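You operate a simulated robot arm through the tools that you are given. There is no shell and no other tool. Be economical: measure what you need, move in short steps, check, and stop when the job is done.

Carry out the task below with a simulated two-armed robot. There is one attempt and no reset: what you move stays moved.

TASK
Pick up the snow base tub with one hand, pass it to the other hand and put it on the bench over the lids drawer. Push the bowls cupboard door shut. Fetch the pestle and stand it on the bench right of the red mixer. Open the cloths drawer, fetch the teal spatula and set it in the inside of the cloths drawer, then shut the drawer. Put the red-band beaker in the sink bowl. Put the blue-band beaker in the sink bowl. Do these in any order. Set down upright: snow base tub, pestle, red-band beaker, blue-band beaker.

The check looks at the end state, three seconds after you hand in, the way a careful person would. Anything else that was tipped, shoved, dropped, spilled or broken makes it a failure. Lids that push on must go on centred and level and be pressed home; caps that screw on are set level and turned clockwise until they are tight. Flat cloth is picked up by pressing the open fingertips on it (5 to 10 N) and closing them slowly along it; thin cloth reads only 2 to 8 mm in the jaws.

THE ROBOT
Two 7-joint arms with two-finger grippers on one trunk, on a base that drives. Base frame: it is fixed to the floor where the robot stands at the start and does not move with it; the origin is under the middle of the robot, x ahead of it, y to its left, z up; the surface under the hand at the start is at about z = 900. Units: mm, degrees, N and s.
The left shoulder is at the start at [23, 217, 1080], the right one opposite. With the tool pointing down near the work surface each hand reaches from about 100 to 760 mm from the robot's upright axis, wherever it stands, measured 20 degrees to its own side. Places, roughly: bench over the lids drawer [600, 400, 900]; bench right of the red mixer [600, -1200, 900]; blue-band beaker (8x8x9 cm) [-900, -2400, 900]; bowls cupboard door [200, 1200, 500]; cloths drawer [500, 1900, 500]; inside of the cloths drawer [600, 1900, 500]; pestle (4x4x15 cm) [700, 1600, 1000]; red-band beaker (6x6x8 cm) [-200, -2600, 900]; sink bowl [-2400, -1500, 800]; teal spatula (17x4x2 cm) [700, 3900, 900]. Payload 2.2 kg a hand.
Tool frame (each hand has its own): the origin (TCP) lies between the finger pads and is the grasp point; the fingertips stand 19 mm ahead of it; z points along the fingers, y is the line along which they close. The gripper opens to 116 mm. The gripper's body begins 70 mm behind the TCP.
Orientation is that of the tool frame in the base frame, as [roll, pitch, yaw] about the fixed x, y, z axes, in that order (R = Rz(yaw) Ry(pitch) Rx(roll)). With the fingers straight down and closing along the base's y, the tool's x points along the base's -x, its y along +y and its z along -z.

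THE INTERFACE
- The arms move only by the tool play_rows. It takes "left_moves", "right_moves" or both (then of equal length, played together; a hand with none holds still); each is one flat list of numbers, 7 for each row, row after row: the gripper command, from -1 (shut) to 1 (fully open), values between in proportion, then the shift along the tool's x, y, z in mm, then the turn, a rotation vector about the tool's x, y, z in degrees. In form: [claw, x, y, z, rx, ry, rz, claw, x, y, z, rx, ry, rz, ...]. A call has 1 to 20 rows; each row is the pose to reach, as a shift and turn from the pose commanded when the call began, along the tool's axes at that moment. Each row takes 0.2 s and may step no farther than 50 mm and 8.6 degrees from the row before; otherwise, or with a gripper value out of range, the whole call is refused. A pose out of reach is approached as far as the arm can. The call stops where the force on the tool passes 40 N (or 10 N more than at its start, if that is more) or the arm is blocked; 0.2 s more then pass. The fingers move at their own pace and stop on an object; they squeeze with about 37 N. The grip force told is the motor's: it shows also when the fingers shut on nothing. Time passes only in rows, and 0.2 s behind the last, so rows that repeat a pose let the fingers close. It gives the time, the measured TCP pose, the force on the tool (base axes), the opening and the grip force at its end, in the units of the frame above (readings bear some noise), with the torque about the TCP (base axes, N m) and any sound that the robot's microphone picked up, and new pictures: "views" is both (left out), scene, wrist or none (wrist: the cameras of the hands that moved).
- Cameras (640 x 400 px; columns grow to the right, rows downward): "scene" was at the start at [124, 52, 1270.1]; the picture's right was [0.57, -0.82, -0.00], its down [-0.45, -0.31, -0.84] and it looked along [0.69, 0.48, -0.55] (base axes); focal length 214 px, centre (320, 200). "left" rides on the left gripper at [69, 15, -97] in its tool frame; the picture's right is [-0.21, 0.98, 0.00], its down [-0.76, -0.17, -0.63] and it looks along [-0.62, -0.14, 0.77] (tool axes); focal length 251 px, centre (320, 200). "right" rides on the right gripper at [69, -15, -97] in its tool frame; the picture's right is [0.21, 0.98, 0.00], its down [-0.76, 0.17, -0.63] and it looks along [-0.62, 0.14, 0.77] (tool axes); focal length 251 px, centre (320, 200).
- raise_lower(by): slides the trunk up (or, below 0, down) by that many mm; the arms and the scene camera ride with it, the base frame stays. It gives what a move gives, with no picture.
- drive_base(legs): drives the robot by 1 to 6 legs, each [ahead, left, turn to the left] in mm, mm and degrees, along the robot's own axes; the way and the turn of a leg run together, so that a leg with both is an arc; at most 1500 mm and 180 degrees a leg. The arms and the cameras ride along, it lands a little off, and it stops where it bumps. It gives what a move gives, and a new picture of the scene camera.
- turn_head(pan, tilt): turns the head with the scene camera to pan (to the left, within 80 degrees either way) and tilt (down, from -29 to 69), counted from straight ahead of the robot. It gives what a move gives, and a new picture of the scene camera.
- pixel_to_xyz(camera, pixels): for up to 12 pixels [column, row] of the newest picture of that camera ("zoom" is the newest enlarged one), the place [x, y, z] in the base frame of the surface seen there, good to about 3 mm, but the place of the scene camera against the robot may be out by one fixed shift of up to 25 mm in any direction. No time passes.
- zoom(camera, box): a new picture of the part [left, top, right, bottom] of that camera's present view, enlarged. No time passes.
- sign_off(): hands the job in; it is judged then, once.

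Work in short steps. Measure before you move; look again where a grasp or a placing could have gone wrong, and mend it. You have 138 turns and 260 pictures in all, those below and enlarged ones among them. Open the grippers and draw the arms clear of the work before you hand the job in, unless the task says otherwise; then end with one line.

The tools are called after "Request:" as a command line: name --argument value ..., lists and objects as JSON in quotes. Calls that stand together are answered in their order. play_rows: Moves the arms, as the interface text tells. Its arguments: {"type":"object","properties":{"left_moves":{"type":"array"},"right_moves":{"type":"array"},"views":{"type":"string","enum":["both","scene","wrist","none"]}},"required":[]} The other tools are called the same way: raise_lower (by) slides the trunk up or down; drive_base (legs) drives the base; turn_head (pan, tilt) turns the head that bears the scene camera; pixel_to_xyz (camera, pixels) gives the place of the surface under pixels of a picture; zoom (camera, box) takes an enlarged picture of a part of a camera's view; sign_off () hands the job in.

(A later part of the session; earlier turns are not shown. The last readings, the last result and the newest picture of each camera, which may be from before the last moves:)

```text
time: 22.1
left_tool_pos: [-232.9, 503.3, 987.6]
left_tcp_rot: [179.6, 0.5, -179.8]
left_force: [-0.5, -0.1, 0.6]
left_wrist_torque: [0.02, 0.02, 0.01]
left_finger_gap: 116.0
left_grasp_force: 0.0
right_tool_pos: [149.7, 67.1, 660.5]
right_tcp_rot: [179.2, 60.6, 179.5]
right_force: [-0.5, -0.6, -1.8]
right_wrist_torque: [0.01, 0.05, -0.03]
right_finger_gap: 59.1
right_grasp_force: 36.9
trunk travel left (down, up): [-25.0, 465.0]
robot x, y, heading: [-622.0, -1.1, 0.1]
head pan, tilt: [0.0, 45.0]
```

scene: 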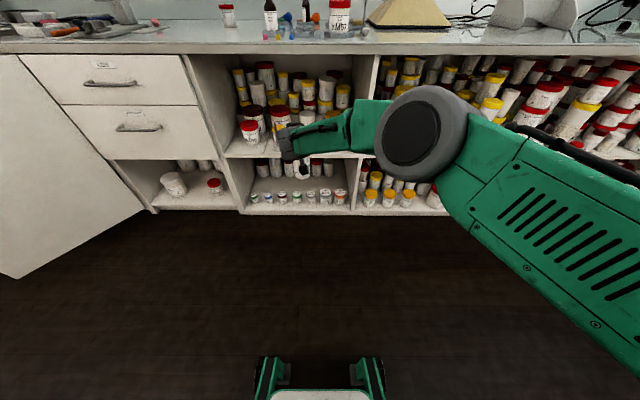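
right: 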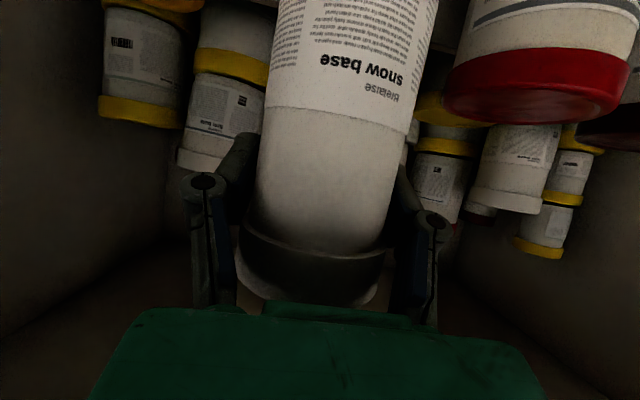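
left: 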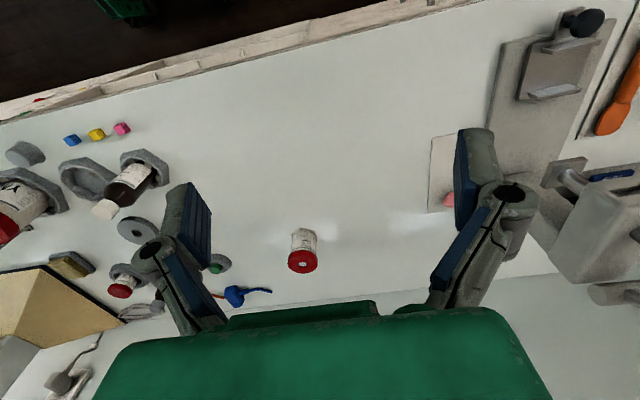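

Tub is out in the open, upright. I raise the trunk 200 mm, draw the tub nearer, and turn the left hand to face it from the left side.

Request:
raise_lower --by 200

Request:
play_rows --left_moves '[1, -15.7, 0, 0, 0, 0, 8.2, 1, -31.4, 0, 0, 0, 0, 16.4, 1, -47.1, 0, 0, 0, 0, 24.6, 1, -62.8, 0, 0, 0, 0, 32.8, 1, -78.5, 0, 0, 0, 0, 41, 1, -94.2, 0, 0, 0, 0, 49.2, 1, -110, 0, 0, 0, 0, 57.4, 1, -126, 0, 0, 0, 0, 65.6, 1, -141, 0, 0, 0, 0, 73.8, 1, -157, 0, 0, 0, 0, 82, 1, -173, 0, 0, 0, 0, 90]' --right_moves '[-1, 9.1, 5.5, -15.7, 0, 0, 0, -1, 18.2, 11, -31.4, 0, 0, 0, -1, 27.3, 16.5, -47.1, 0, 0, 0, -1, 36.4, 22, -62.8, 0, 0, 0, -1, 45.5, 27.5, -78.5, 0, 0, 0, -1, 54.6, 33, -94.2, 0, 0, 0, -1, 63.7, 38.5, -110, 0, 0, 0, -1, 72.8, 44, -126, 0, 0, 0, -1, 81.9, 49.5, -141, 0, 0, 0, -1, 91, 55, -157, 0, 0, 0, -1, 100, 60, -173, 0, 0, 0]'

```text
time: 24.3
left_tool_pos: [-235.8, 502.5, 1189.6]
left_tcp_rot: [179.5, 0.6, -179.7]
left_force: [0.0, -0.6, 0.0]
left_wrist_torque: [0.0, 0.04, 0.01]
left_finger_gap: 116.0
left_grasp_force: 0.1
right_tool_pos: [149.7, 67.4, 862.1]
right_tcp_rot: [179.0, 60.7, 179.3]
right_force: [1.1, -0.5, -2.6]
right_wrist_torque: [0.0, -0.02, 0.03]
right_finger_gap: 58.8
right_grasp_force: 37.1
trunk travel left (down, up): [-225.0, 265.0]
robot x, y, heading: [-619.0, -2.2, 0.1]
head pan, tilt: [0.0, 45.0]
```

```text
time: 26.7
left_tool_pos: [-61.9, 503.4, 1190.9]
left_tcp_rot: [179.4, -0.5, 90.1]
left_force: [0.5, -0.4, -0.6]
left_wrist_torque: [-0.04, -0.01, 0.01]
left_finger_gap: 116.0
left_grasp_force: 0.1
right_tool_pos: [-51.3, 126.5, 862.0]
right_tcp_rot: [179.0, 60.8, 179.3]
right_force: [-0.3, 0.4, -3.2]
right_wrist_torque: [0.01, -0.02, -0.02]
right_finger_gap: 58.6
right_grasp_force: 37.6
trunk travel left (down, up): [-225.0, 265.0]
robot x, y, heading: [-617.6, 0.3, -0.0]
head pan, tilt: [0.0, 45.0]
```

scene: 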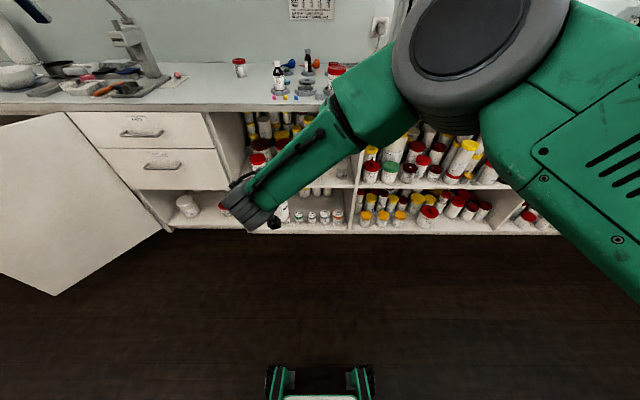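
right: 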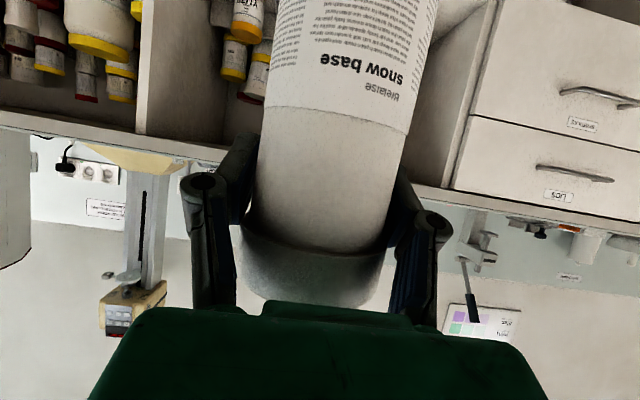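
left: 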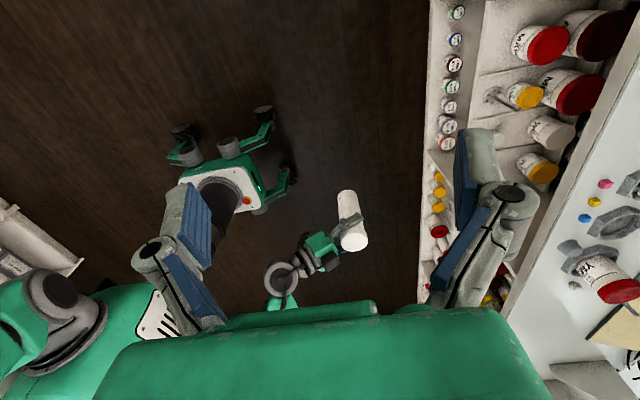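

The left camera sees the tub held by the right hand. I lower and tilt the left hand to the stand-off beside the tub's lower half.

Request:
play_rows --left_moves '[1, -10, 0, 40, 0, -6, 0, 1, -25, 0, 80, 0, -12, 0, 1, -45, 0, 120, 0, -18, 0, 1, -68, 0, 160, 0, -24, 0, 1, -92, 0, 200, 0, -30, 0, 1, -116, 0, 240, 0, -36, 0, 1, -140, 0, 280, 0, -42, 0, 1, -164, 0, 320, 0, -48, 0, 1, -188, 0, 360, 0, -54, 0, 1, -213, 0, 400, 0, -60, 0]'

```text
time: 28.9
left_tool_pos: [-56.3, 291.3, 788.6]
left_tcp_rot: [178.6, 59.6, 89.1]
left_force: [0.7, 0.1, 0.5]
left_wrist_torque: [-0.01, 0.01, -0.02]
left_finger_gap: 116.1
left_grasp_force: 0.0
right_tool_pos: [-51.4, 126.5, 860.2]
right_tcp_rot: [179.0, 60.6, 179.3]
right_force: [0.7, 0.3, -2.9]
right_wrist_torque: [-0.02, -0.01, 0.01]
right_finger_gap: 59.0
right_grasp_force: 36.4
trunk travel left (down, up): [-225.0, 265.0]
robot x, y, heading: [-616.6, 3.3, 0.3]
head pan, tilt: [0.0, 45.0]
```

scene: 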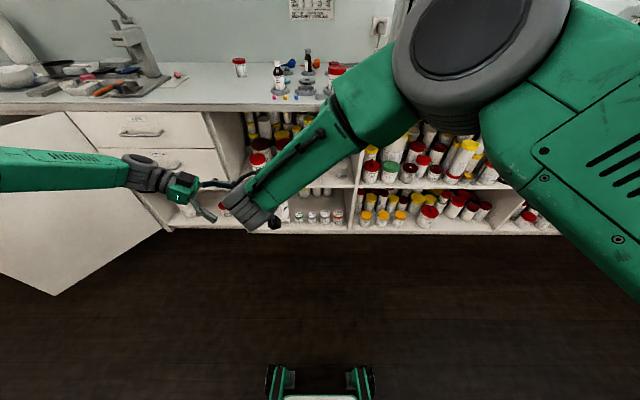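
left: 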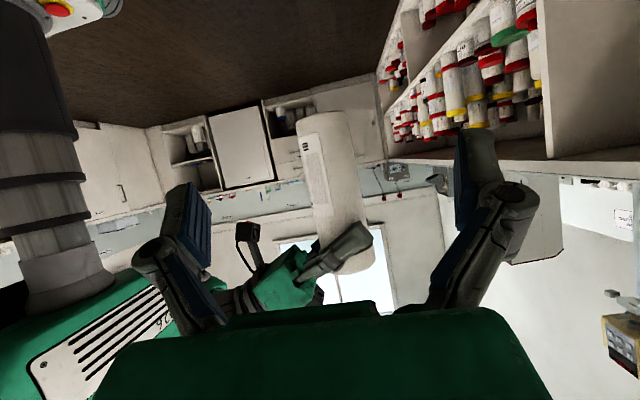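

The tub is straight ahead of the left hand (view upside-down). I measure its axis and bottom with the left camera.

Request:
pixel_to_xyz --camera "left" --pixels '[[322, 120], [325, 150], [330, 180], [335, 210], [303, 150], [348, 150], [345, 240], [365, 265]]'

```text
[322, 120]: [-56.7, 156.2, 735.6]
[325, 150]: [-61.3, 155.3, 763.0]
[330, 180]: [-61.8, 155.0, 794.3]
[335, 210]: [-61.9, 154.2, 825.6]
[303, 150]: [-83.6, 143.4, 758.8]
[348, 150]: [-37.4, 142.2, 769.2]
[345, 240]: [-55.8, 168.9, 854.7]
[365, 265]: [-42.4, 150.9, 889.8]
```

Tub axis ≈(−61,126), bottom ≈731. I level the left hand to a 40° down-tilt, drop to z≈768 and advance to the axis with jaws at ~87 mm.

Request:
play_rows --left_moves '[0.5, 9, -2, 5, 0, 5, 0, 0.5, 17.8, -5, 10.3, 0, 10, 0, 0.5, -3, -5, 46, 0, 10, 0, 0.5, -24, -5, 82, 0, 10, 0, 0.5, -45, -5, 118, 0, 10, 0, 0.5, -64.7, -5, 153, 0, 10, 0, 0.5, -64.7, -5, 153, 0, 10, 0]'

```text
time: 30.7
left_tool_pos: [-63.2, 133.0, 768.0]
left_tcp_rot: [178.5, 49.2, 89.7]
left_force: [0.7, 5.7, -2.4]
left_wrist_torque: [-0.62, 0.15, -0.08]
left_finger_gap: 87.2
left_grasp_force: 0.1
right_tool_pos: [-53.3, 119.7, 862.0]
right_tcp_rot: [179.6, 61.0, 179.2]
right_force: [-1.7, -5.1, 0.4]
right_wrist_torque: [0.05, 0.02, 0.11]
right_finger_gap: 59.0
right_grasp_force: 37.0
trunk travel left (down, up): [-225.0, 265.0]
robot x, y, heading: [-618.0, -0.0, 0.3]
head pan, tilt: [0.0, 45.0]
stopped in row 7 (left hand): the force on the tool passed its limit at 41 N (the readings are from after the stop); the commanded pose is now the measured one
```

scene: 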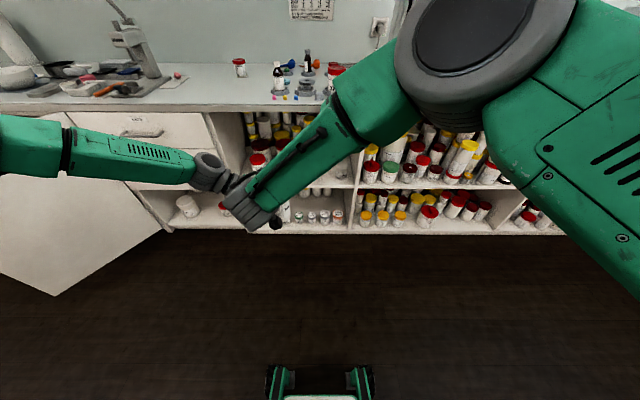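
left: 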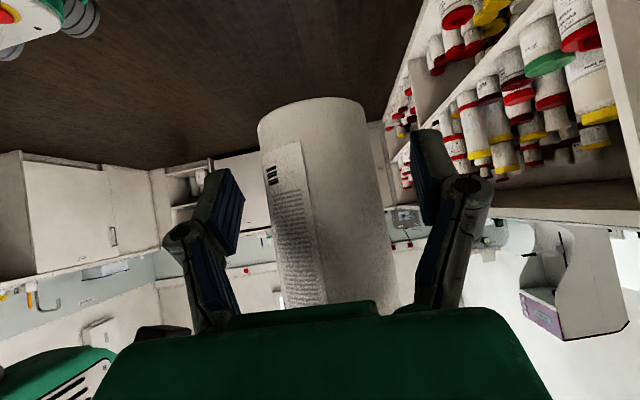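

Contact: my left palm meets the right hand's +y knuckle (right hand nudged 7 mm). I back off, yaw the left hand 30° so its palm sits toward +x clear of that knuckle, and hold at a stand-off.

Request:
play_rows --left_moves '[0.5, 22, 0, -27, 0, 0, 0, 0.5, 45, 0, -53, 0, 0, 0, 0.5, 45, 10, -53, 5.7, 0, 4.8, 0.5, 43, 20, -50, 11.5, 0, 9.7, 0.5, 39, 29, -46, 17.2, 0, 14.5, 0.5, 35, 37, -41, 23, 0, 19.3]'

Request:
pixel_to_xyz --camera "left" --pixels '[[320, 130], [320, 160], [320, 190], [320, 220], [320, 110]]'

```text
time: 32.1
left_tool_pos: [-24.2, 186.4, 768.1]
left_tcp_rot: [179.4, 48.9, 60.1]
left_force: [0.2, -0.6, -0.4]
left_wrist_torque: [0.01, -0.01, 0.01]
left_finger_gap: 87.2
left_grasp_force: 0.0
right_tool_pos: [-52.3, 120.0, 861.9]
right_tcp_rot: [179.4, 61.0, 179.1]
right_force: [-0.4, -0.8, -2.4]
right_wrist_torque: [0.01, -0.03, 0.02]
right_finger_gap: 59.2
right_grasp_force: 37.2
trunk travel left (down, up): [-225.0, 265.0]
robot x, y, heading: [-621.2, -2.2, 0.2]
head pan, tilt: [0.0, 45.0]
```

scene: 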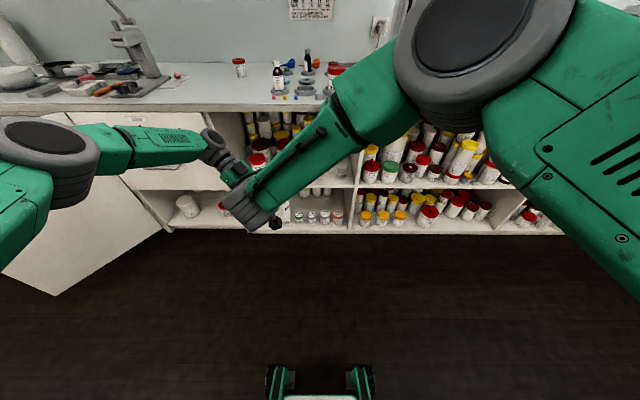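
left: 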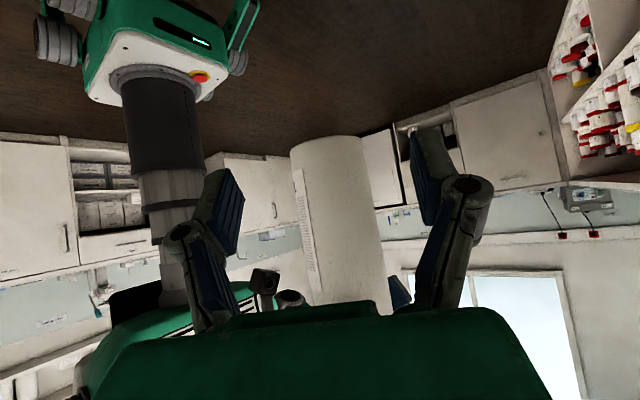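

```text
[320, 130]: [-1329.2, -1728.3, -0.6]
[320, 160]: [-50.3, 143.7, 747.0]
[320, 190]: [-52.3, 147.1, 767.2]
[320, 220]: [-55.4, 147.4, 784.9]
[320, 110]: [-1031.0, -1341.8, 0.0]
```

Tub axis now ≈(−62,120). I advance 76 mm horizontally along the new heading.

Request:
play_rows --left_moves '[0.5, -12, 0, 14.5, 0, 0, 0, 0.5, -24.5, 0, 29, 0, 0, 0, 0.5, -37, 0, 43.5, 0, 0, 0, 0.5, -48.9, 0, 58, 0, 0, 0]' --views "wrist"

```text
time: 33.1
left_tool_pos: [-57.6, 133.0, 770.4]
left_tcp_rot: [178.8, 47.9, 60.9]
left_force: [7.1, 10.7, -5.9]
left_wrist_torque: [-1.07, 0.74, -0.01]
left_finger_gap: 86.9
left_grasp_force: 0.0
right_tool_pos: [-57.4, 116.7, 864.0]
right_tcp_rot: [179.8, 61.1, 179.2]
right_force: [-7.2, -10.5, 3.6]
right_wrist_torque: [0.17, -0.06, 0.11]
right_finger_gap: 59.1
right_grasp_force: 37.0
trunk travel left (down, up): [-225.0, 265.0]
robot x, y, heading: [-618.6, -3.8, 0.1]
head pan, tilt: [0.0, 45.0]
stopped in row 4 (left hand): the force on the tool passed its limit at 45 N (the readings are from after the stop); the commanded pose is now the measured one
```

left: 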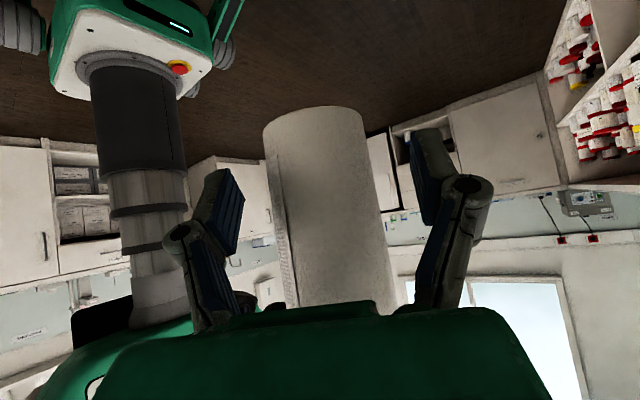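

The contact is the right +y fingertip against my left hand's upper face. Better: back the left off and swing the right hand 55° so the two hands oppose each other across the tub.

Request:
play_rows --left_moves '[0.5, 16, 0, -19, 0, 0, 0, 0.5, 33, 0, -39, 0, 0, 0, 0.5, 49, 0, -58, 0, 0, 0, 0.5, 65, 0, -77, 0, 0, 0, 0.5, 65, 0, -77, 0, 0, 0, 0.5, 65, 0, -77, 0, 0, 0, 0.5, 65, 0, -77, 0, 0, 0, 0.5, 65, 0, -77, 0, 0, 0, 0.5, 65, 0, -77, 0, 0, 0, 0.5, 65, 0, -77, 0, 0, 0]' --right_moves '[-1, 0, 0, 0, 0, 0, 0, -1, 0, 0, 0, 0, 0, 0, -1, 0, 0, 0, 0, 0, 0, -1, 0, 0, 0, -6.8, 0, -3.93, -1, 0, 0, 0, -13.6, 0, -7.86, -1, 0, 0, 0, -20.4, 0, -11.8, -1, 0, 0, 0, -27.2, 0, -15.7, -1, 0, 0, 0, -34, 0, -19.6, -1, 0, 0, 0, -40.8, 0, -23.6, -1, 0, 0, 0, -47.6, 0, -27.5]' --views "wrist"

Request:
pixel_to_xyz --camera "left" --pixels '[[330, 160], [330, 175], [330, 190], [330, 210], [310, 180], [350, 180]]'

```text
time: 35.3
left_tool_pos: [-8.6, 219.7, 773.3]
left_tcp_rot: [178.9, 48.1, 60.7]
left_force: [0.4, -0.5, -0.3]
left_wrist_torque: [-0.01, -0.01, 0.03]
left_finger_gap: 87.0
left_grasp_force: 0.0
right_tool_pos: [-56.3, 116.2, 863.9]
right_tcp_rot: [-178.4, 60.8, -124.1]
right_force: [-0.2, -0.2, -2.3]
right_wrist_torque: [0.04, 0.03, 0.01]
right_finger_gap: 58.5
right_grasp_force: 37.0
trunk travel left (down, up): [-225.0, 265.0]
robot x, y, heading: [-622.8, -2.5, 0.1]
head pan, tilt: [0.0, 45.0]
```

right: 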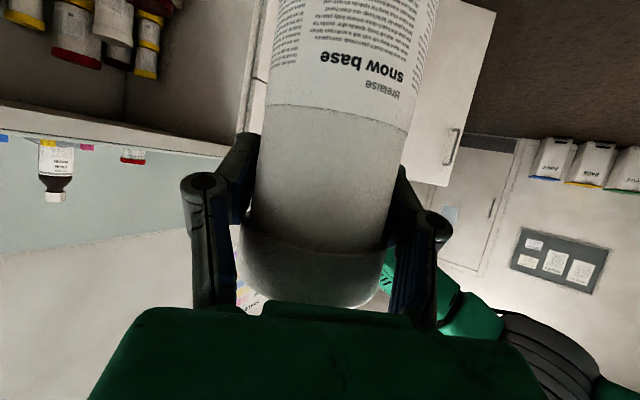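
left: 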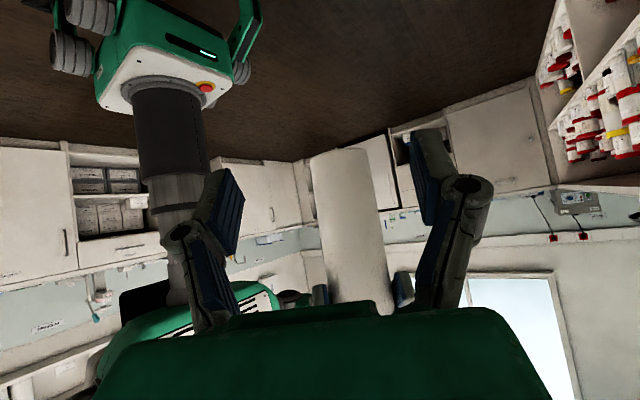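

```text
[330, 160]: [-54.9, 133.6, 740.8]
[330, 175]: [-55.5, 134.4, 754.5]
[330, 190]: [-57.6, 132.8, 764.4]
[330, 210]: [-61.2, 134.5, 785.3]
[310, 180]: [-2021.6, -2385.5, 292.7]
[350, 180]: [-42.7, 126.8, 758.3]
```

Hands now oppose. Axis ≈(−65,107); I advance 124 mm along the left hand's heading with +6 mm lateral and 5 mm down, then close.

Request:
play_rows --left_moves '[0.5, -20, 3, 24, 0, 0, 0, 0.5, -40, 6, 48, 0, 0, 0, 0.5, -60, 6, 72, 0, 0, 0, 0.5, -79, 6, 95, 0, 0, 0, 0.5, -79, 6, 95, 0, 0, 0]' --views "wrist"

```text
time: 36.5
left_tool_pos: [-62.6, 110.0, 766.3]
left_tcp_rot: [178.9, 47.8, 61.0]
left_force: [8.0, 10.8, -2.4]
left_wrist_torque: [-1.06, 0.72, 0.0]
left_finger_gap: 87.0
left_grasp_force: 0.0
right_tool_pos: [-57.8, 116.8, 863.6]
right_tcp_rot: [-178.5, 60.6, -124.2]
right_force: [-7.4, -10.4, -0.5]
right_wrist_torque: [-0.01, 0.04, -0.01]
right_finger_gap: 58.9
right_grasp_force: 37.0
trunk travel left (down, up): [-225.0, 265.0]
robot x, y, heading: [-618.9, -1.5, 0.3]
head pan, tilt: [0.0, 45.0]
```

left: 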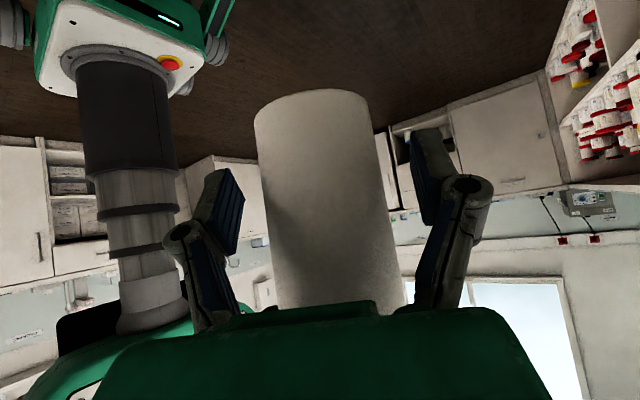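

The left TCP is now within 3 mm of the axis. I close the left jaws on the tub.

Request:
play_rows --left_moves '[-1, 1, 0, -2, 0, 0, 0, -1, 1, 0, -2, 0, 0, 0, -1, 1, 0, -2, 0, 0, 0, -1, 1, 0, -2, 0, 0, 0]' --views "wrist"

```text
time: 37.5
left_tool_pos: [-61.7, 110.5, 767.7]
left_tcp_rot: [179.0, 47.9, 60.7]
left_force: [6.8, 2.4, -2.4]
left_wrist_torque: [-0.56, -0.32, -0.32]
left_finger_gap: 56.8
left_grasp_force: 36.6
right_tool_pos: [-58.8, 117.4, 863.9]
right_tcp_rot: [-178.5, 60.7, -124.4]
right_force: [-4.4, -2.5, 1.8]
right_wrist_torque: [0.38, 0.95, 0.34]
right_finger_gap: 58.9
right_grasp_force: 36.5
trunk travel left (down, up): [-225.0, 265.0]
robot x, y, heading: [-618.9, -0.1, 0.3]
head pan, tilt: [0.0, 45.0]
```

left: 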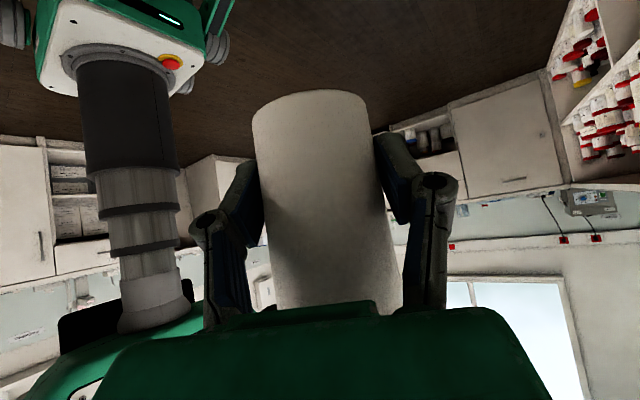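

Both hands hold it (left gap 56.8). I open the right hand and draw it straight back along its tool axis.

Request:
play_rows --right_moves '[0.6, 0, 0, 0, 0, 0, 0, 0.6, 0, 0, 0, 0, 0, 0, 0.6, 0, 0, -25, 0, 0, 0, 0.6, 0, 0, -60, 0, 0, 0, 0.6, 0, 0, -100, 0, 0, 0, 0.6, 0, 0, -150, 0, 0, 0]'

```text
time: 38.9
left_tool_pos: [-62.7, 108.1, 768.7]
left_tcp_rot: [178.9, 47.8, 60.7]
left_force: [0.6, -1.4, -2.9]
left_wrist_torque: [0.02, 0.03, 0.0]
left_finger_gap: 57.0
left_grasp_force: 36.7
right_tool_pos: [-136.5, 9.5, 938.3]
right_tcp_rot: [-178.5, 60.7, -124.2]
right_force: [-0.6, -0.6, -1.1]
right_wrist_torque: [0.03, -0.02, 0.0]
right_finger_gap: 92.9
right_grasp_force: 0.0
trunk travel left (down, up): [-225.0, 265.0]
robot x, y, heading: [-617.6, -2.8, 0.2]
head pan, tilt: [0.0, 45.0]
```

scene: 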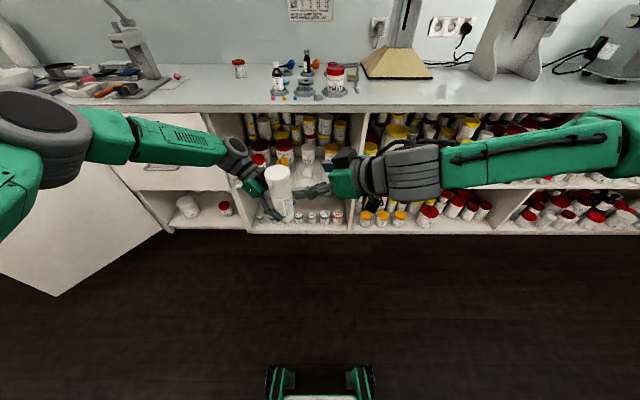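
right: 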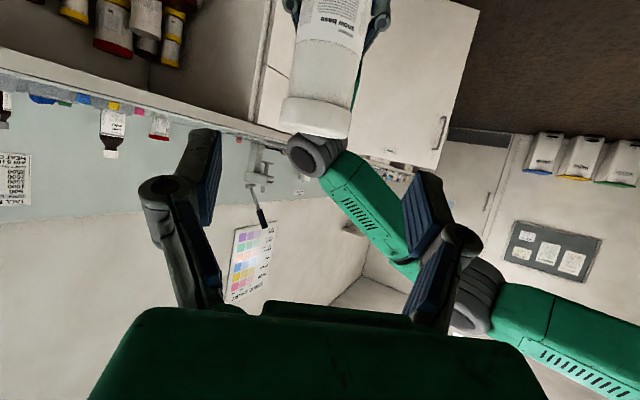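

Handover done; the left hand alone holds the tub. I raise both hands and swing the left hand 99° so it will point ahead over the bench.

Request:
play_rows --left_moves '[-1, -4.5, -8.2, -23.6, -6.13, 0, -5.52, -1, -9, -16.3, -47.2, -12.3, 0, -11, -1, -13.5, -24.5, -70.9, -18.4, 0, -16.5, -1, -18, -32.6, -94.5, -24.5, 0, -22.1, -1, -22.5, -40.8, -118, -30.7, 0, -27.6, -1, -27, -48.9, -141.7, -36.8, 0, -33.1, -1, -31.5, -57, -165, -42.9, 0, -38.6, -1, -36, -65.2, -189, -49, 0, -44.2, -1, -40.5, -73.4, -212.6, -55.2, 0, -49.7, -1, -45, -81.5, -236, -61.3, 0, -55.2, -1, -49.5, -89.7, -260, -67.4, 0, -60.7, -1, -54, -97.8, -283.5, -73.6, 0, -66.2]' --right_moves '[0.6, -13, -7, -19, 0, 0, 0, 0.6, -26, -14, -38, 0, 0, 0, 0.6, -39, -21, -57, 0, 0, 0, 0.6, -52, -28, -77, 0, 0, 0, 0.6, -65, -35, -96, 0, 0, 0, 0.6, -78, -42, -115, 0, 0, 0, 0.6, -92, -49, -134, 0, 0, 0, 0.6, -105, -56, -153, 0, 0, 0, 0.6, -118, -63, -172, 0, 0, 0, 0.6, -131, -70, -192, 0, 0, 0, 0.6, -144, -77, -211, 0, 0, 0, 0.6, -157, -84, -230, 0, 0, 0]'

```text
time: 41.5
left_tool_pos: [-68.7, 309.2, 997.3]
left_tcp_rot: [-180.0, 48.8, 160.7]
left_force: [-0.5, -1.0, -2.1]
left_wrist_torque: [-0.03, 0.01, 0.01]
left_finger_gap: 56.7
left_grasp_force: 37.4
right_tool_pos: [-141.3, -139.6, 1187.9]
right_tcp_rot: [-178.3, 60.8, -124.2]
right_force: [-0.3, -0.1, 0.4]
right_wrist_torque: [-0.01, 0.0, -0.04]
right_finger_gap: 93.0
right_grasp_force: 0.0
trunk travel left (down, up): [-225.0, 265.0]
robot x, y, heading: [-616.1, -3.6, 0.0]
head pan, tilt: [0.0, 45.0]
```

scene: 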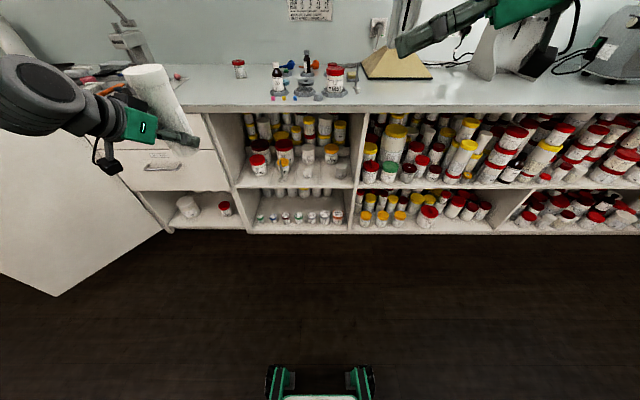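
right: 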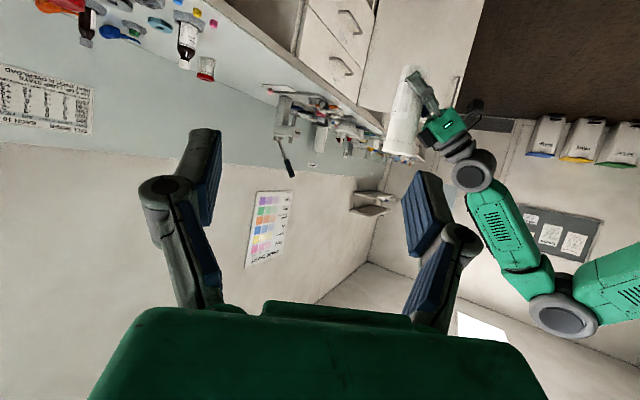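
left: 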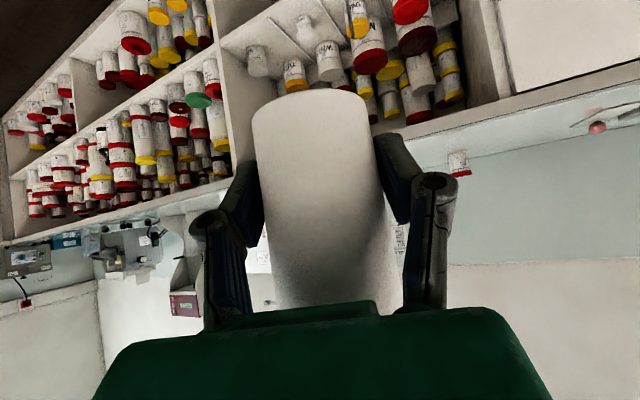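

Tub is upright in the left hand at z≈997. I drive left 240 then ahead 536 to bring it over the bench spot near (480,550).

Request:
drive_base --legs '[[0, 240, 0], [536, 0, 0]]'

Request:
turn_head --pan 40 --tilt 45

```text
time: 46.0
left_tool_pos: [465.5, 543.1, 1000.5]
left_tcp_rot: [179.2, 48.4, 160.0]
left_force: [0.7, -1.5, -3.0]
left_wrist_torque: [0.09, 0.05, 0.03]
left_finger_gap: 57.0
left_grasp_force: 37.0
right_tool_pos: [393.8, 93.8, 1185.4]
right_tcp_rot: [-179.4, 61.2, -124.9]
right_force: [0.4, -0.3, -0.1]
right_wrist_torque: [0.03, 0.05, 0.08]
right_finger_gap: 93.2
right_grasp_force: 0.1
trunk travel left (down, up): [-225.0, 265.0]
robot x, y, heading: [-83.9, 236.9, 0.4]
head pan, tilt: [0.0, 45.0]
```

scene: 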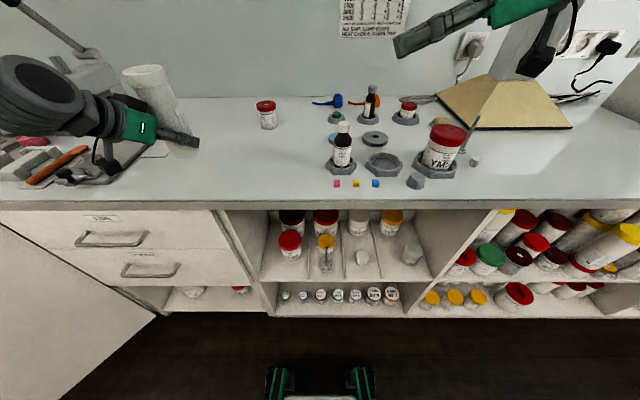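

```text
time: 47.0
left_tool_pos: [462.5, 562.2, 994.7]
left_tcp_rot: [-179.4, 49.0, 161.2]
left_force: [0.5, 1.2, -2.2]
left_wrist_torque: [-0.05, -0.03, -0.05]
left_finger_gap: 56.5
left_grasp_force: 36.9
right_tool_pos: [391.8, 116.4, 1188.4]
right_tcp_rot: [-177.9, 60.4, -123.5]
right_force: [-0.6, 0.1, 0.9]
right_wrist_torque: [-0.03, 0.03, -0.03]
right_finger_gap: 92.8
right_grasp_force: 0.1
trunk travel left (down, up): [-225.0, 265.0]
robot x, y, heading: [-85.7, 242.3, 0.4]
head pan, tilt: [40.0, 45.0]
```

scene: 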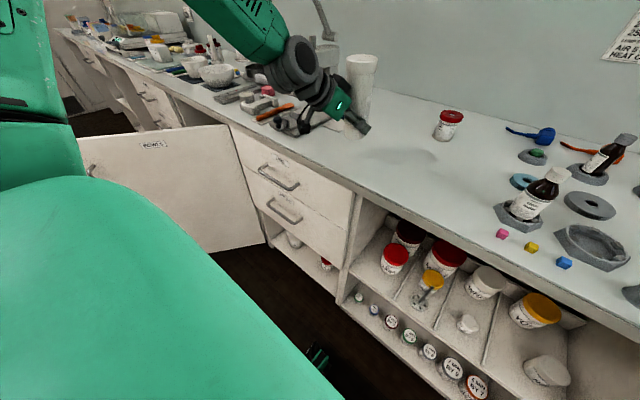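

The tub hovers above the bench near (462,562). I check the ground around the drop spot with the scene and left cameras before lowering.

Request:
play_rows --left_moves '[-1, 0, 0, 0, 0, 0, 0, -1, 0, 0, 0, 0, 0, 0]' --views "both"

Request:
zoom --camera "scene" --box '[220, 40, 460, 190]'

Request:
pixel_to_xyz --camera "scene" --pixels '[[361, 57], [352, 132], [330, 117], [300, 132], [280, 130], [310, 150], [360, 150], [350, 190], [262, 112]]'

```text
time: 47.6
left_tool_pos: [462.7, 544.4, 1000.8]
left_tcp_rot: [179.3, 48.8, 160.0]
left_force: [-0.2, -0.4, -1.7]
left_wrist_torque: [0.08, 0.04, 0.02]
left_finger_gap: 56.6
left_grasp_force: 37.1
right_tool_pos: [390.8, 96.7, 1185.7]
right_tcp_rot: [-179.0, 61.1, -124.6]
right_force: [-0.9, -0.5, -0.3]
right_wrist_torque: [0.01, 0.04, 0.07]
right_finger_gap: 92.8
right_grasp_force: 0.0
trunk travel left (down, up): [-225.0, 265.0]
robot x, y, heading: [-84.7, 235.8, 0.1]
head pan, tilt: [40.0, 45.0]
```

scene: 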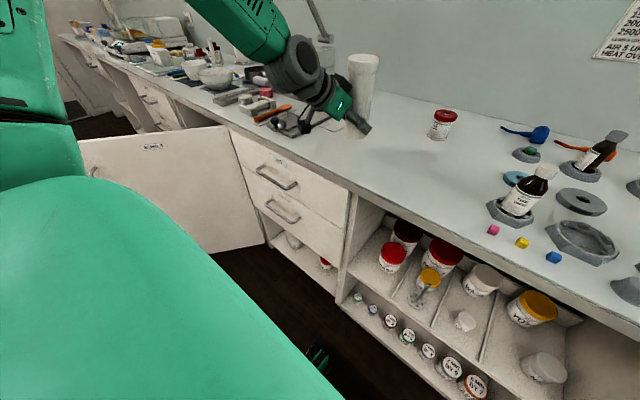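
left: 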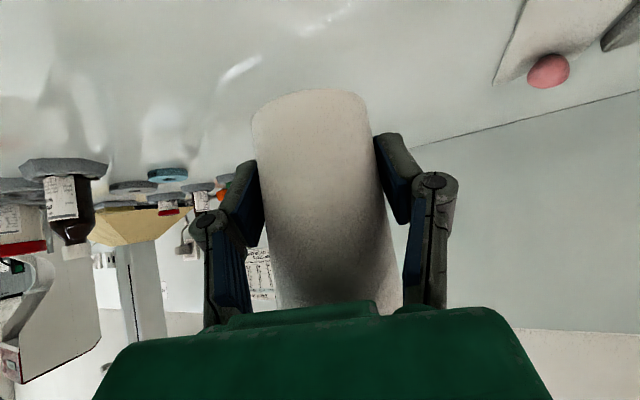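

```text
2.67 times, centred on (340, 115) of scene
```

zoom: 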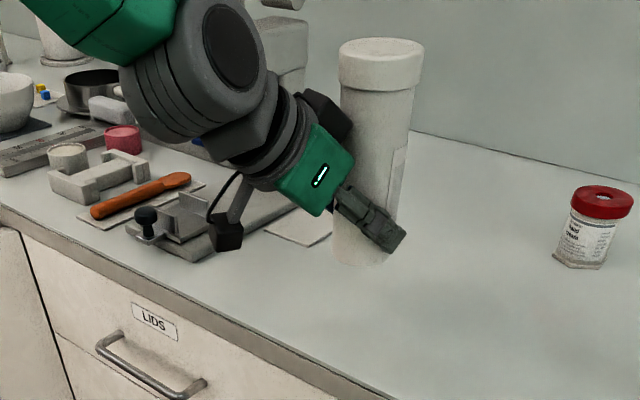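

```text
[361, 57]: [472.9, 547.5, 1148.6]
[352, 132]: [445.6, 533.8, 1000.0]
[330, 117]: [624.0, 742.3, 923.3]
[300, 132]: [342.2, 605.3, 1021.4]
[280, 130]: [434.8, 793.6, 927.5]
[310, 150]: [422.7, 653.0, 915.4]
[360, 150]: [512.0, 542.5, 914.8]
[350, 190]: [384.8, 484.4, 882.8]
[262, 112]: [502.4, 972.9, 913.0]
```

Spot is clear: drawer edge y≈490, tub at y≈545, bottom ≈964. I advance 25 mm and lower 56 mm, then creep to contact.

Request:
play_rows --left_moves '[-1, -16.5, 0, 18.8, 0, 0, 0, -1, 5, 0, 37, 0, 0, 0, -1, 25.6, 0, 55.7, 0, 0, 0, -1, 25.6, 0, 55.7, 0, 0, 0, -1, 27.1, 0, 57, 0, 0, 0, -1, 28.6, 0, 58.3, 0, 0, 0, -1, 30.1, 0, 59.7, 0, 0, 0, -1, 31.6, 0, 61, 0, 0, 0]' --views "scene"

Request:
zoom --camera "scene" --box '[260, 50, 460, 175]'

```text
time: 49.4
left_tool_pos: [487.6, 541.8, 936.9]
left_tcp_rot: [179.9, 49.2, 160.5]
left_force: [-0.4, -3.6, 8.4]
left_wrist_torque: [0.02, 0.23, 0.05]
left_finger_gap: 56.7
left_grasp_force: 37.2
right_tool_pos: [390.5, 102.2, 1188.6]
right_tcp_rot: [-178.5, 60.8, -124.1]
right_force: [0.3, -0.1, -0.3]
right_wrist_torque: [0.0, -0.01, 0.02]
right_finger_gap: 92.8
right_grasp_force: 0.1
trunk travel left (down, up): [-225.0, 265.0]
robot x, y, heading: [-86.4, 238.0, 0.2]
head pan, tilt: [40.0, 45.0]
```

scene: 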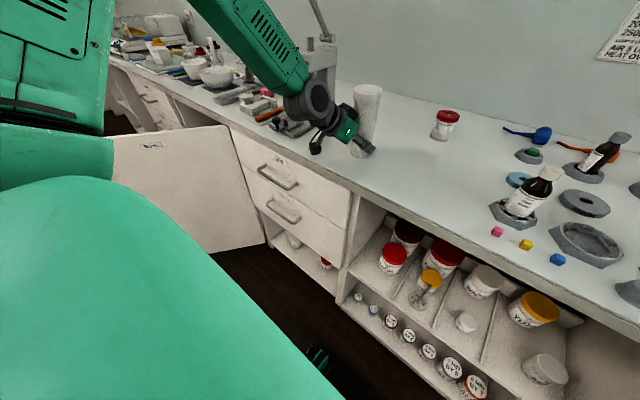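

```text
3.20 times, centred on (360, 112) of scene
```

zoom: 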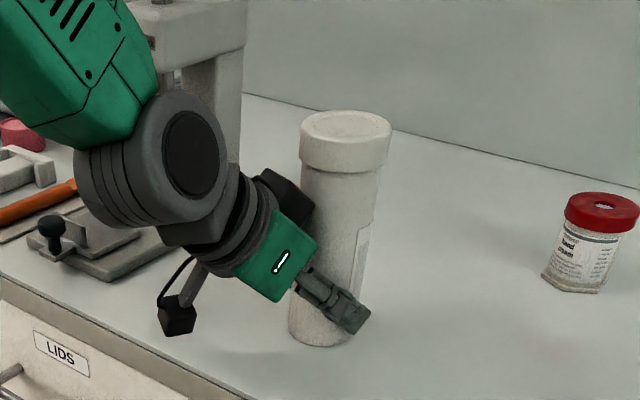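

The tub is on the bench (8 N up, TCP 937). I open and withdraw straight back along the tool axis.

Request:
play_rows --left_moves '[0.3, 0, 0, 0, 0, 0, 0, 0.5, 0, 0, 0, 0, 0, 0, 0.5, 0, 0, 0, 0, 0, 0, 0.5, 0, 0, -25, 0, 0, 0, 0.5, 0, 0, -60, 0, 0, 0, 0.5, 0, 0, -100, 0, 0, 0, 0.5, 0, 0, -150, 0, 0, 0, 0.5, 0, 0, -200, 0, 0, 0]' --views "scene"

Request:
zoom --camera "scene" --box '[220, 50, 480, 210]'

Request:
pixel_to_xyz --camera "scene" --pixels '[[368, 88], [364, 120], [362, 148]]'

```text
time: 51.2
left_tool_pos: [346.0, 595.2, 1069.5]
left_tcp_rot: [178.0, 50.0, 158.6]
left_force: [-3.0, -2.7, -0.2]
left_wrist_torque: [0.08, -0.07, 0.24]
left_finger_gap: 87.0
left_grasp_force: 0.2
left hand out of reach, approached as far as the arm can: row 7
right_tool_pos: [388.9, 105.1, 1189.4]
right_tcp_rot: [-178.3, 61.0, -123.9]
right_force: [-1.1, 1.5, 0.5]
right_wrist_torque: [-0.04, 0.03, -0.06]
right_finger_gap: 92.7
right_grasp_force: 0.1
trunk travel left (down, up): [-225.0, 265.0]
robot x, y, heading: [-88.2, 234.0, 0.6]
head pan, tilt: [40.0, 45.0]
```

scene: 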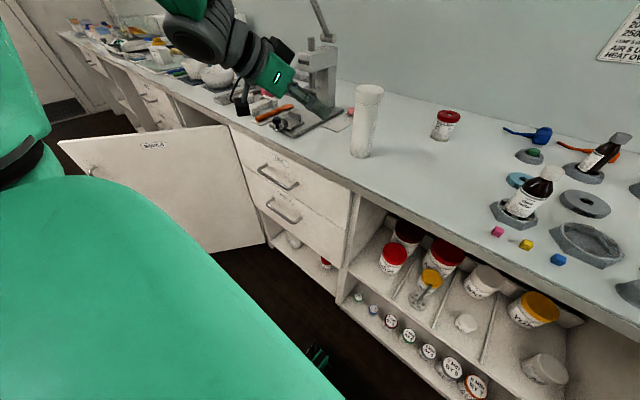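

```text
2.46 times, centred on (350, 130) of scene
```

zoom: 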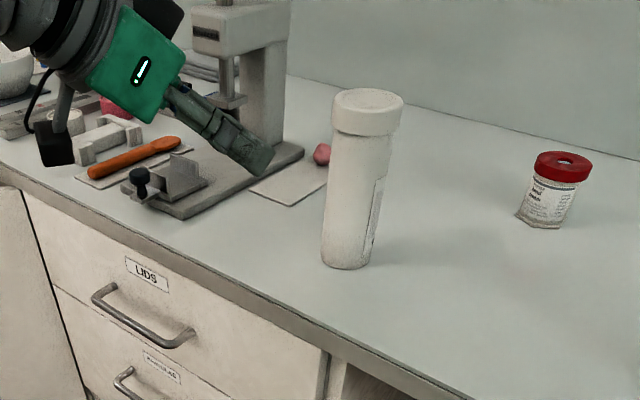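

```text
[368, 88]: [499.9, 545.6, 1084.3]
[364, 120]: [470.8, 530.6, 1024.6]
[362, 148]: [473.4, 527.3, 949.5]
```

The tub stands at ≈(492,541) over the LIDS drawer. Next the bowls door: I back away and drive left to face it, hands staying above its top edge.

Request:
drive_base --legs '[[-392, 0, 0], [0, 950, 0]]'

Request:
turn_head --pan 10 --tilt 45

```text
time: 58.3
left_tool_pos: [-44.4, 1537.9, 1065.5]
left_tcp_rot: [179.9, 48.9, 160.0]
left_force: [0.2, -0.5, 0.1]
left_wrist_torque: [0.01, -0.02, -0.02]
left_finger_gap: 87.1
left_grasp_force: 0.0
right_tool_pos: [-3.3, 1046.7, 1188.0]
right_tcp_rot: [-178.4, 60.8, -124.9]
right_force: [-1.1, 0.1, -0.2]
right_wrist_torque: [-0.01, -0.02, -0.04]
right_finger_gap: 92.6
right_grasp_force: 0.0
trunk travel left (down, up): [-225.0, 265.0]
robot x, y, heading: [-480.7, 1186.5, -0.3]
head pan, tilt: [40.0, 45.0]
```

scene: 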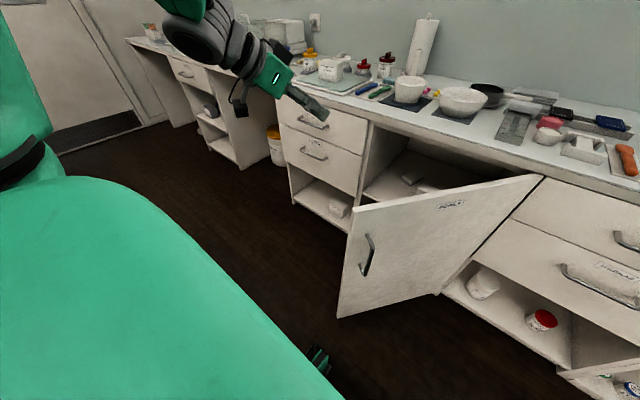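

```text
time: 59.2
left_tool_pos: [-46.0, 1547.2, 1064.7]
left_tcp_rot: [-179.5, 49.1, 160.4]
left_force: [0.2, 0.6, -0.5]
left_wrist_torque: [-0.02, -0.02, -0.04]
left_finger_gap: 87.0
left_grasp_force: 0.1
right_tool_pos: [-6.0, 1057.5, 1189.2]
right_tcp_rot: [-177.7, 60.4, -124.1]
right_force: [0.1, -0.1, -0.2]
right_wrist_torque: [0.01, -0.02, -0.02]
right_finger_gap: 92.9
right_grasp_force: 0.0
trunk travel left (down, up): [-225.0, 265.0]
robot x, y, heading: [-479.6, 1186.1, -0.4]
head pan, tilt: [10.0, 45.0]
```

scene: 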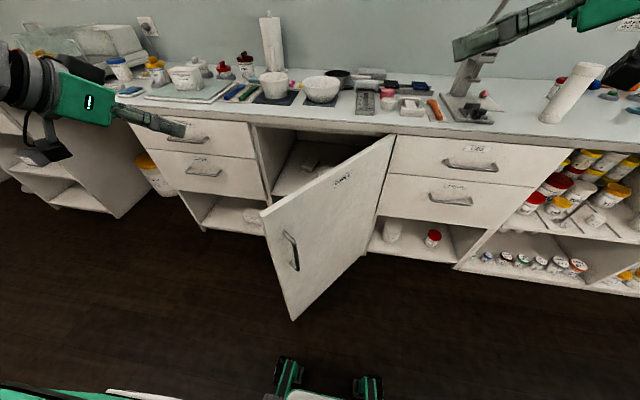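

Now I measure the door: free edge, hinge edge, top, handle.

Request:
pixel_to_xyz --camera "scene" --pixels '[[264, 214], [293, 316], [394, 138], [330, 200], [290, 235], [300, 270], [250, 130], [392, 160], [280, 225]]'

Request:
zoom --camera "scene" --box '[90, 0, 410, 200]'

```text
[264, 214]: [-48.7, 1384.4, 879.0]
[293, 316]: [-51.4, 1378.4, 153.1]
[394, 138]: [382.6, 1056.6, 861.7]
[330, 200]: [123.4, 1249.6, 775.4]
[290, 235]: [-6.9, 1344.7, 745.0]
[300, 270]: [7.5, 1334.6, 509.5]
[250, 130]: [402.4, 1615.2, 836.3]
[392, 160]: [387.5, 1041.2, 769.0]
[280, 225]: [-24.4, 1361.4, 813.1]
```

```text
2.00 times, centred on (250, 100) of scene
```

zoom: 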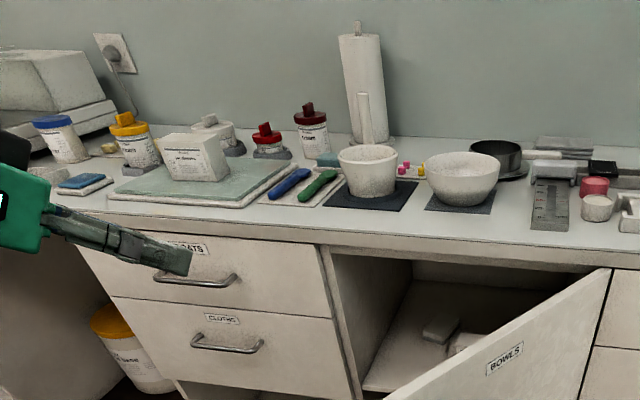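

The right hand already points along the door's normal. I close its fingers and lower it to about 200 mm off the door face, left of mid-door, short of the handle.

Request:
play_rows --right_moves '[-1, 37, 9, 25, 0, 0, 0, -1, 74, 18, 49, 0, 0, 0, -1, 111, 27, 74, 0, 0, 0, -1, 148, 36, 99, 0, 0, 0, -1, 185, 45, 123, 0, 0, 0, -1, 222, 54, 148, 0, 0, 0, -1, 260, 63, 172, 0, 0, 0, -1, 297, 72, 197, 0, 0, 0, -1, 334, 81, 222, 0, 0, 0, -1, 371, 90, 246, 0, 0, 0, -1, 408, 99, 271, 0, 0, 0]'

```text
time: 61.6
left_tool_pos: [-45.6, 1543.8, 1066.2]
left_tcp_rot: [-179.7, 49.0, 160.1]
left_force: [-0.2, 0.0, -0.2]
left_wrist_torque: [0.01, 0.02, 0.01]
left_finger_gap: 86.9
left_grasp_force: 0.0
right_tool_pos: [-58.3, 1135.5, 697.6]
right_tcp_rot: [-178.0, 60.6, -124.5]
right_force: [0.1, 0.4, 0.5]
right_wrist_torque: [0.02, 0.04, 0.02]
right_finger_gap: 0.1
right_grasp_force: 28.0
trunk travel left (down, up): [-225.0, 265.0]
robot x, y, heading: [-473.2, 1187.8, -0.2]
head pan, tilt: [10.0, 45.0]
```

scene: 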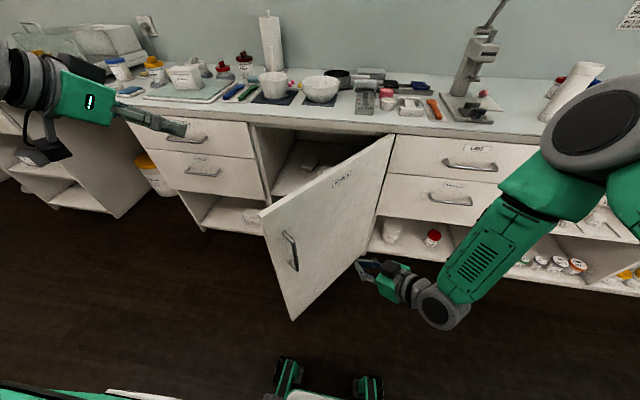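
right: 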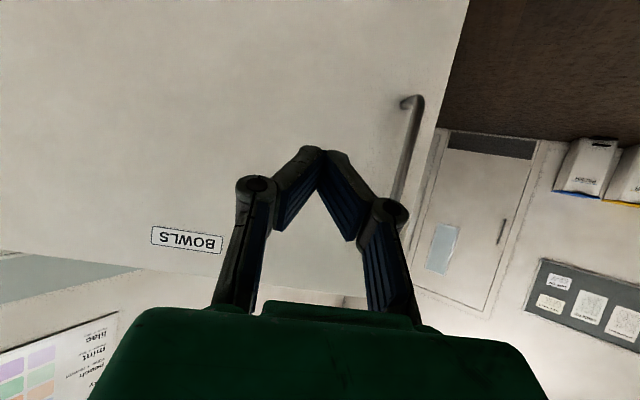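

Right fist faces the door face beside the handle. I push 300 mm horizontally along the normal.

Request:
play_rows --right_moves '[-1, -15, 0, 26, 0, 0, 0, -1, -29, 0, 52, 0, 0, 0, -1, -44, 0, 78, 0, 0, 0, -1, -59, 0, 104, 0, 0, 0, -1, -73, 0, 131, 0, 0, 0, -1, -88, 0, 157, 0, 0, 0, -1, -103, 0, 183, 0, 0, 0, -1, -118, 0, 209, 0, 0, 0, -1, -132, 0, 235, 0, 0, 0, -1, -147, 0, 261, 0, 0, 0]' --views "scene"

```text
time: 63.8
left_tool_pos: [-45.9, 1546.0, 1063.8]
left_tcp_rot: [-179.6, 49.1, 160.3]
left_force: [0.1, -0.1, 0.0]
left_wrist_torque: [0.01, 0.01, 0.01]
left_finger_gap: 86.8
left_grasp_force: 0.1
right_tool_pos: [119.0, 1379.8, 698.7]
right_tcp_rot: [-177.9, 60.5, -124.4]
right_force: [-0.1, 1.1, -0.5]
right_wrist_torque: [-0.02, -0.02, -0.01]
right_finger_gap: 0.0
right_grasp_force: 28.0
trunk travel left (down, up): [-225.0, 265.0]
robot x, y, heading: [-477.5, 1187.6, -0.3]
head pan, tilt: [10.0, 45.0]
```

scene: 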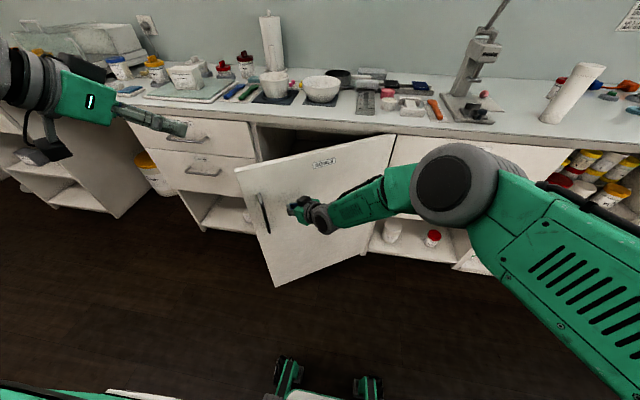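

The door swings easily. I continue by driving the base ahead 200 and left 60 with the fist in place.

Request:
drive_base --legs '[[200, 60, 0]]'

```text
time: 65.5
left_tool_pos: [154.6, 1603.0, 1064.6]
left_tcp_rot: [-179.7, 48.9, 160.1]
left_force: [0.3, -0.6, 0.5]
left_wrist_torque: [-0.02, 0.0, -0.02]
left_finger_gap: 87.0
left_grasp_force: 0.0
right_tool_pos: [319.8, 1438.5, 698.6]
right_tcp_rot: [-177.9, 60.5, -124.5]
right_force: [0.0, 0.1, 0.2]
right_wrist_torque: [0.0, 0.0, 0.0]
right_finger_gap: 0.0
right_grasp_force: 28.5
trunk travel left (down, up): [-225.0, 265.0]
robot x, y, heading: [-280.1, 1247.5, -0.4]
head pan, tilt: [10.0, 45.0]
```

scene: 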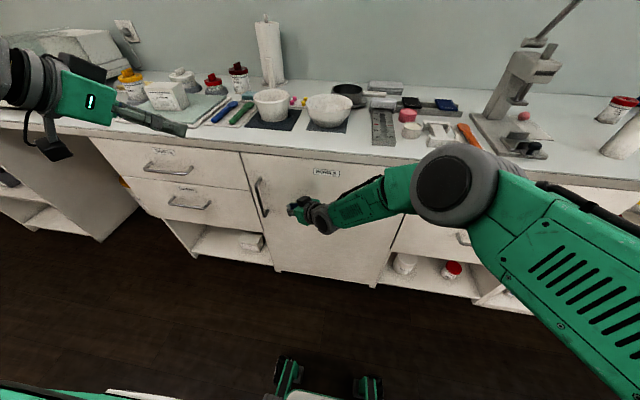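

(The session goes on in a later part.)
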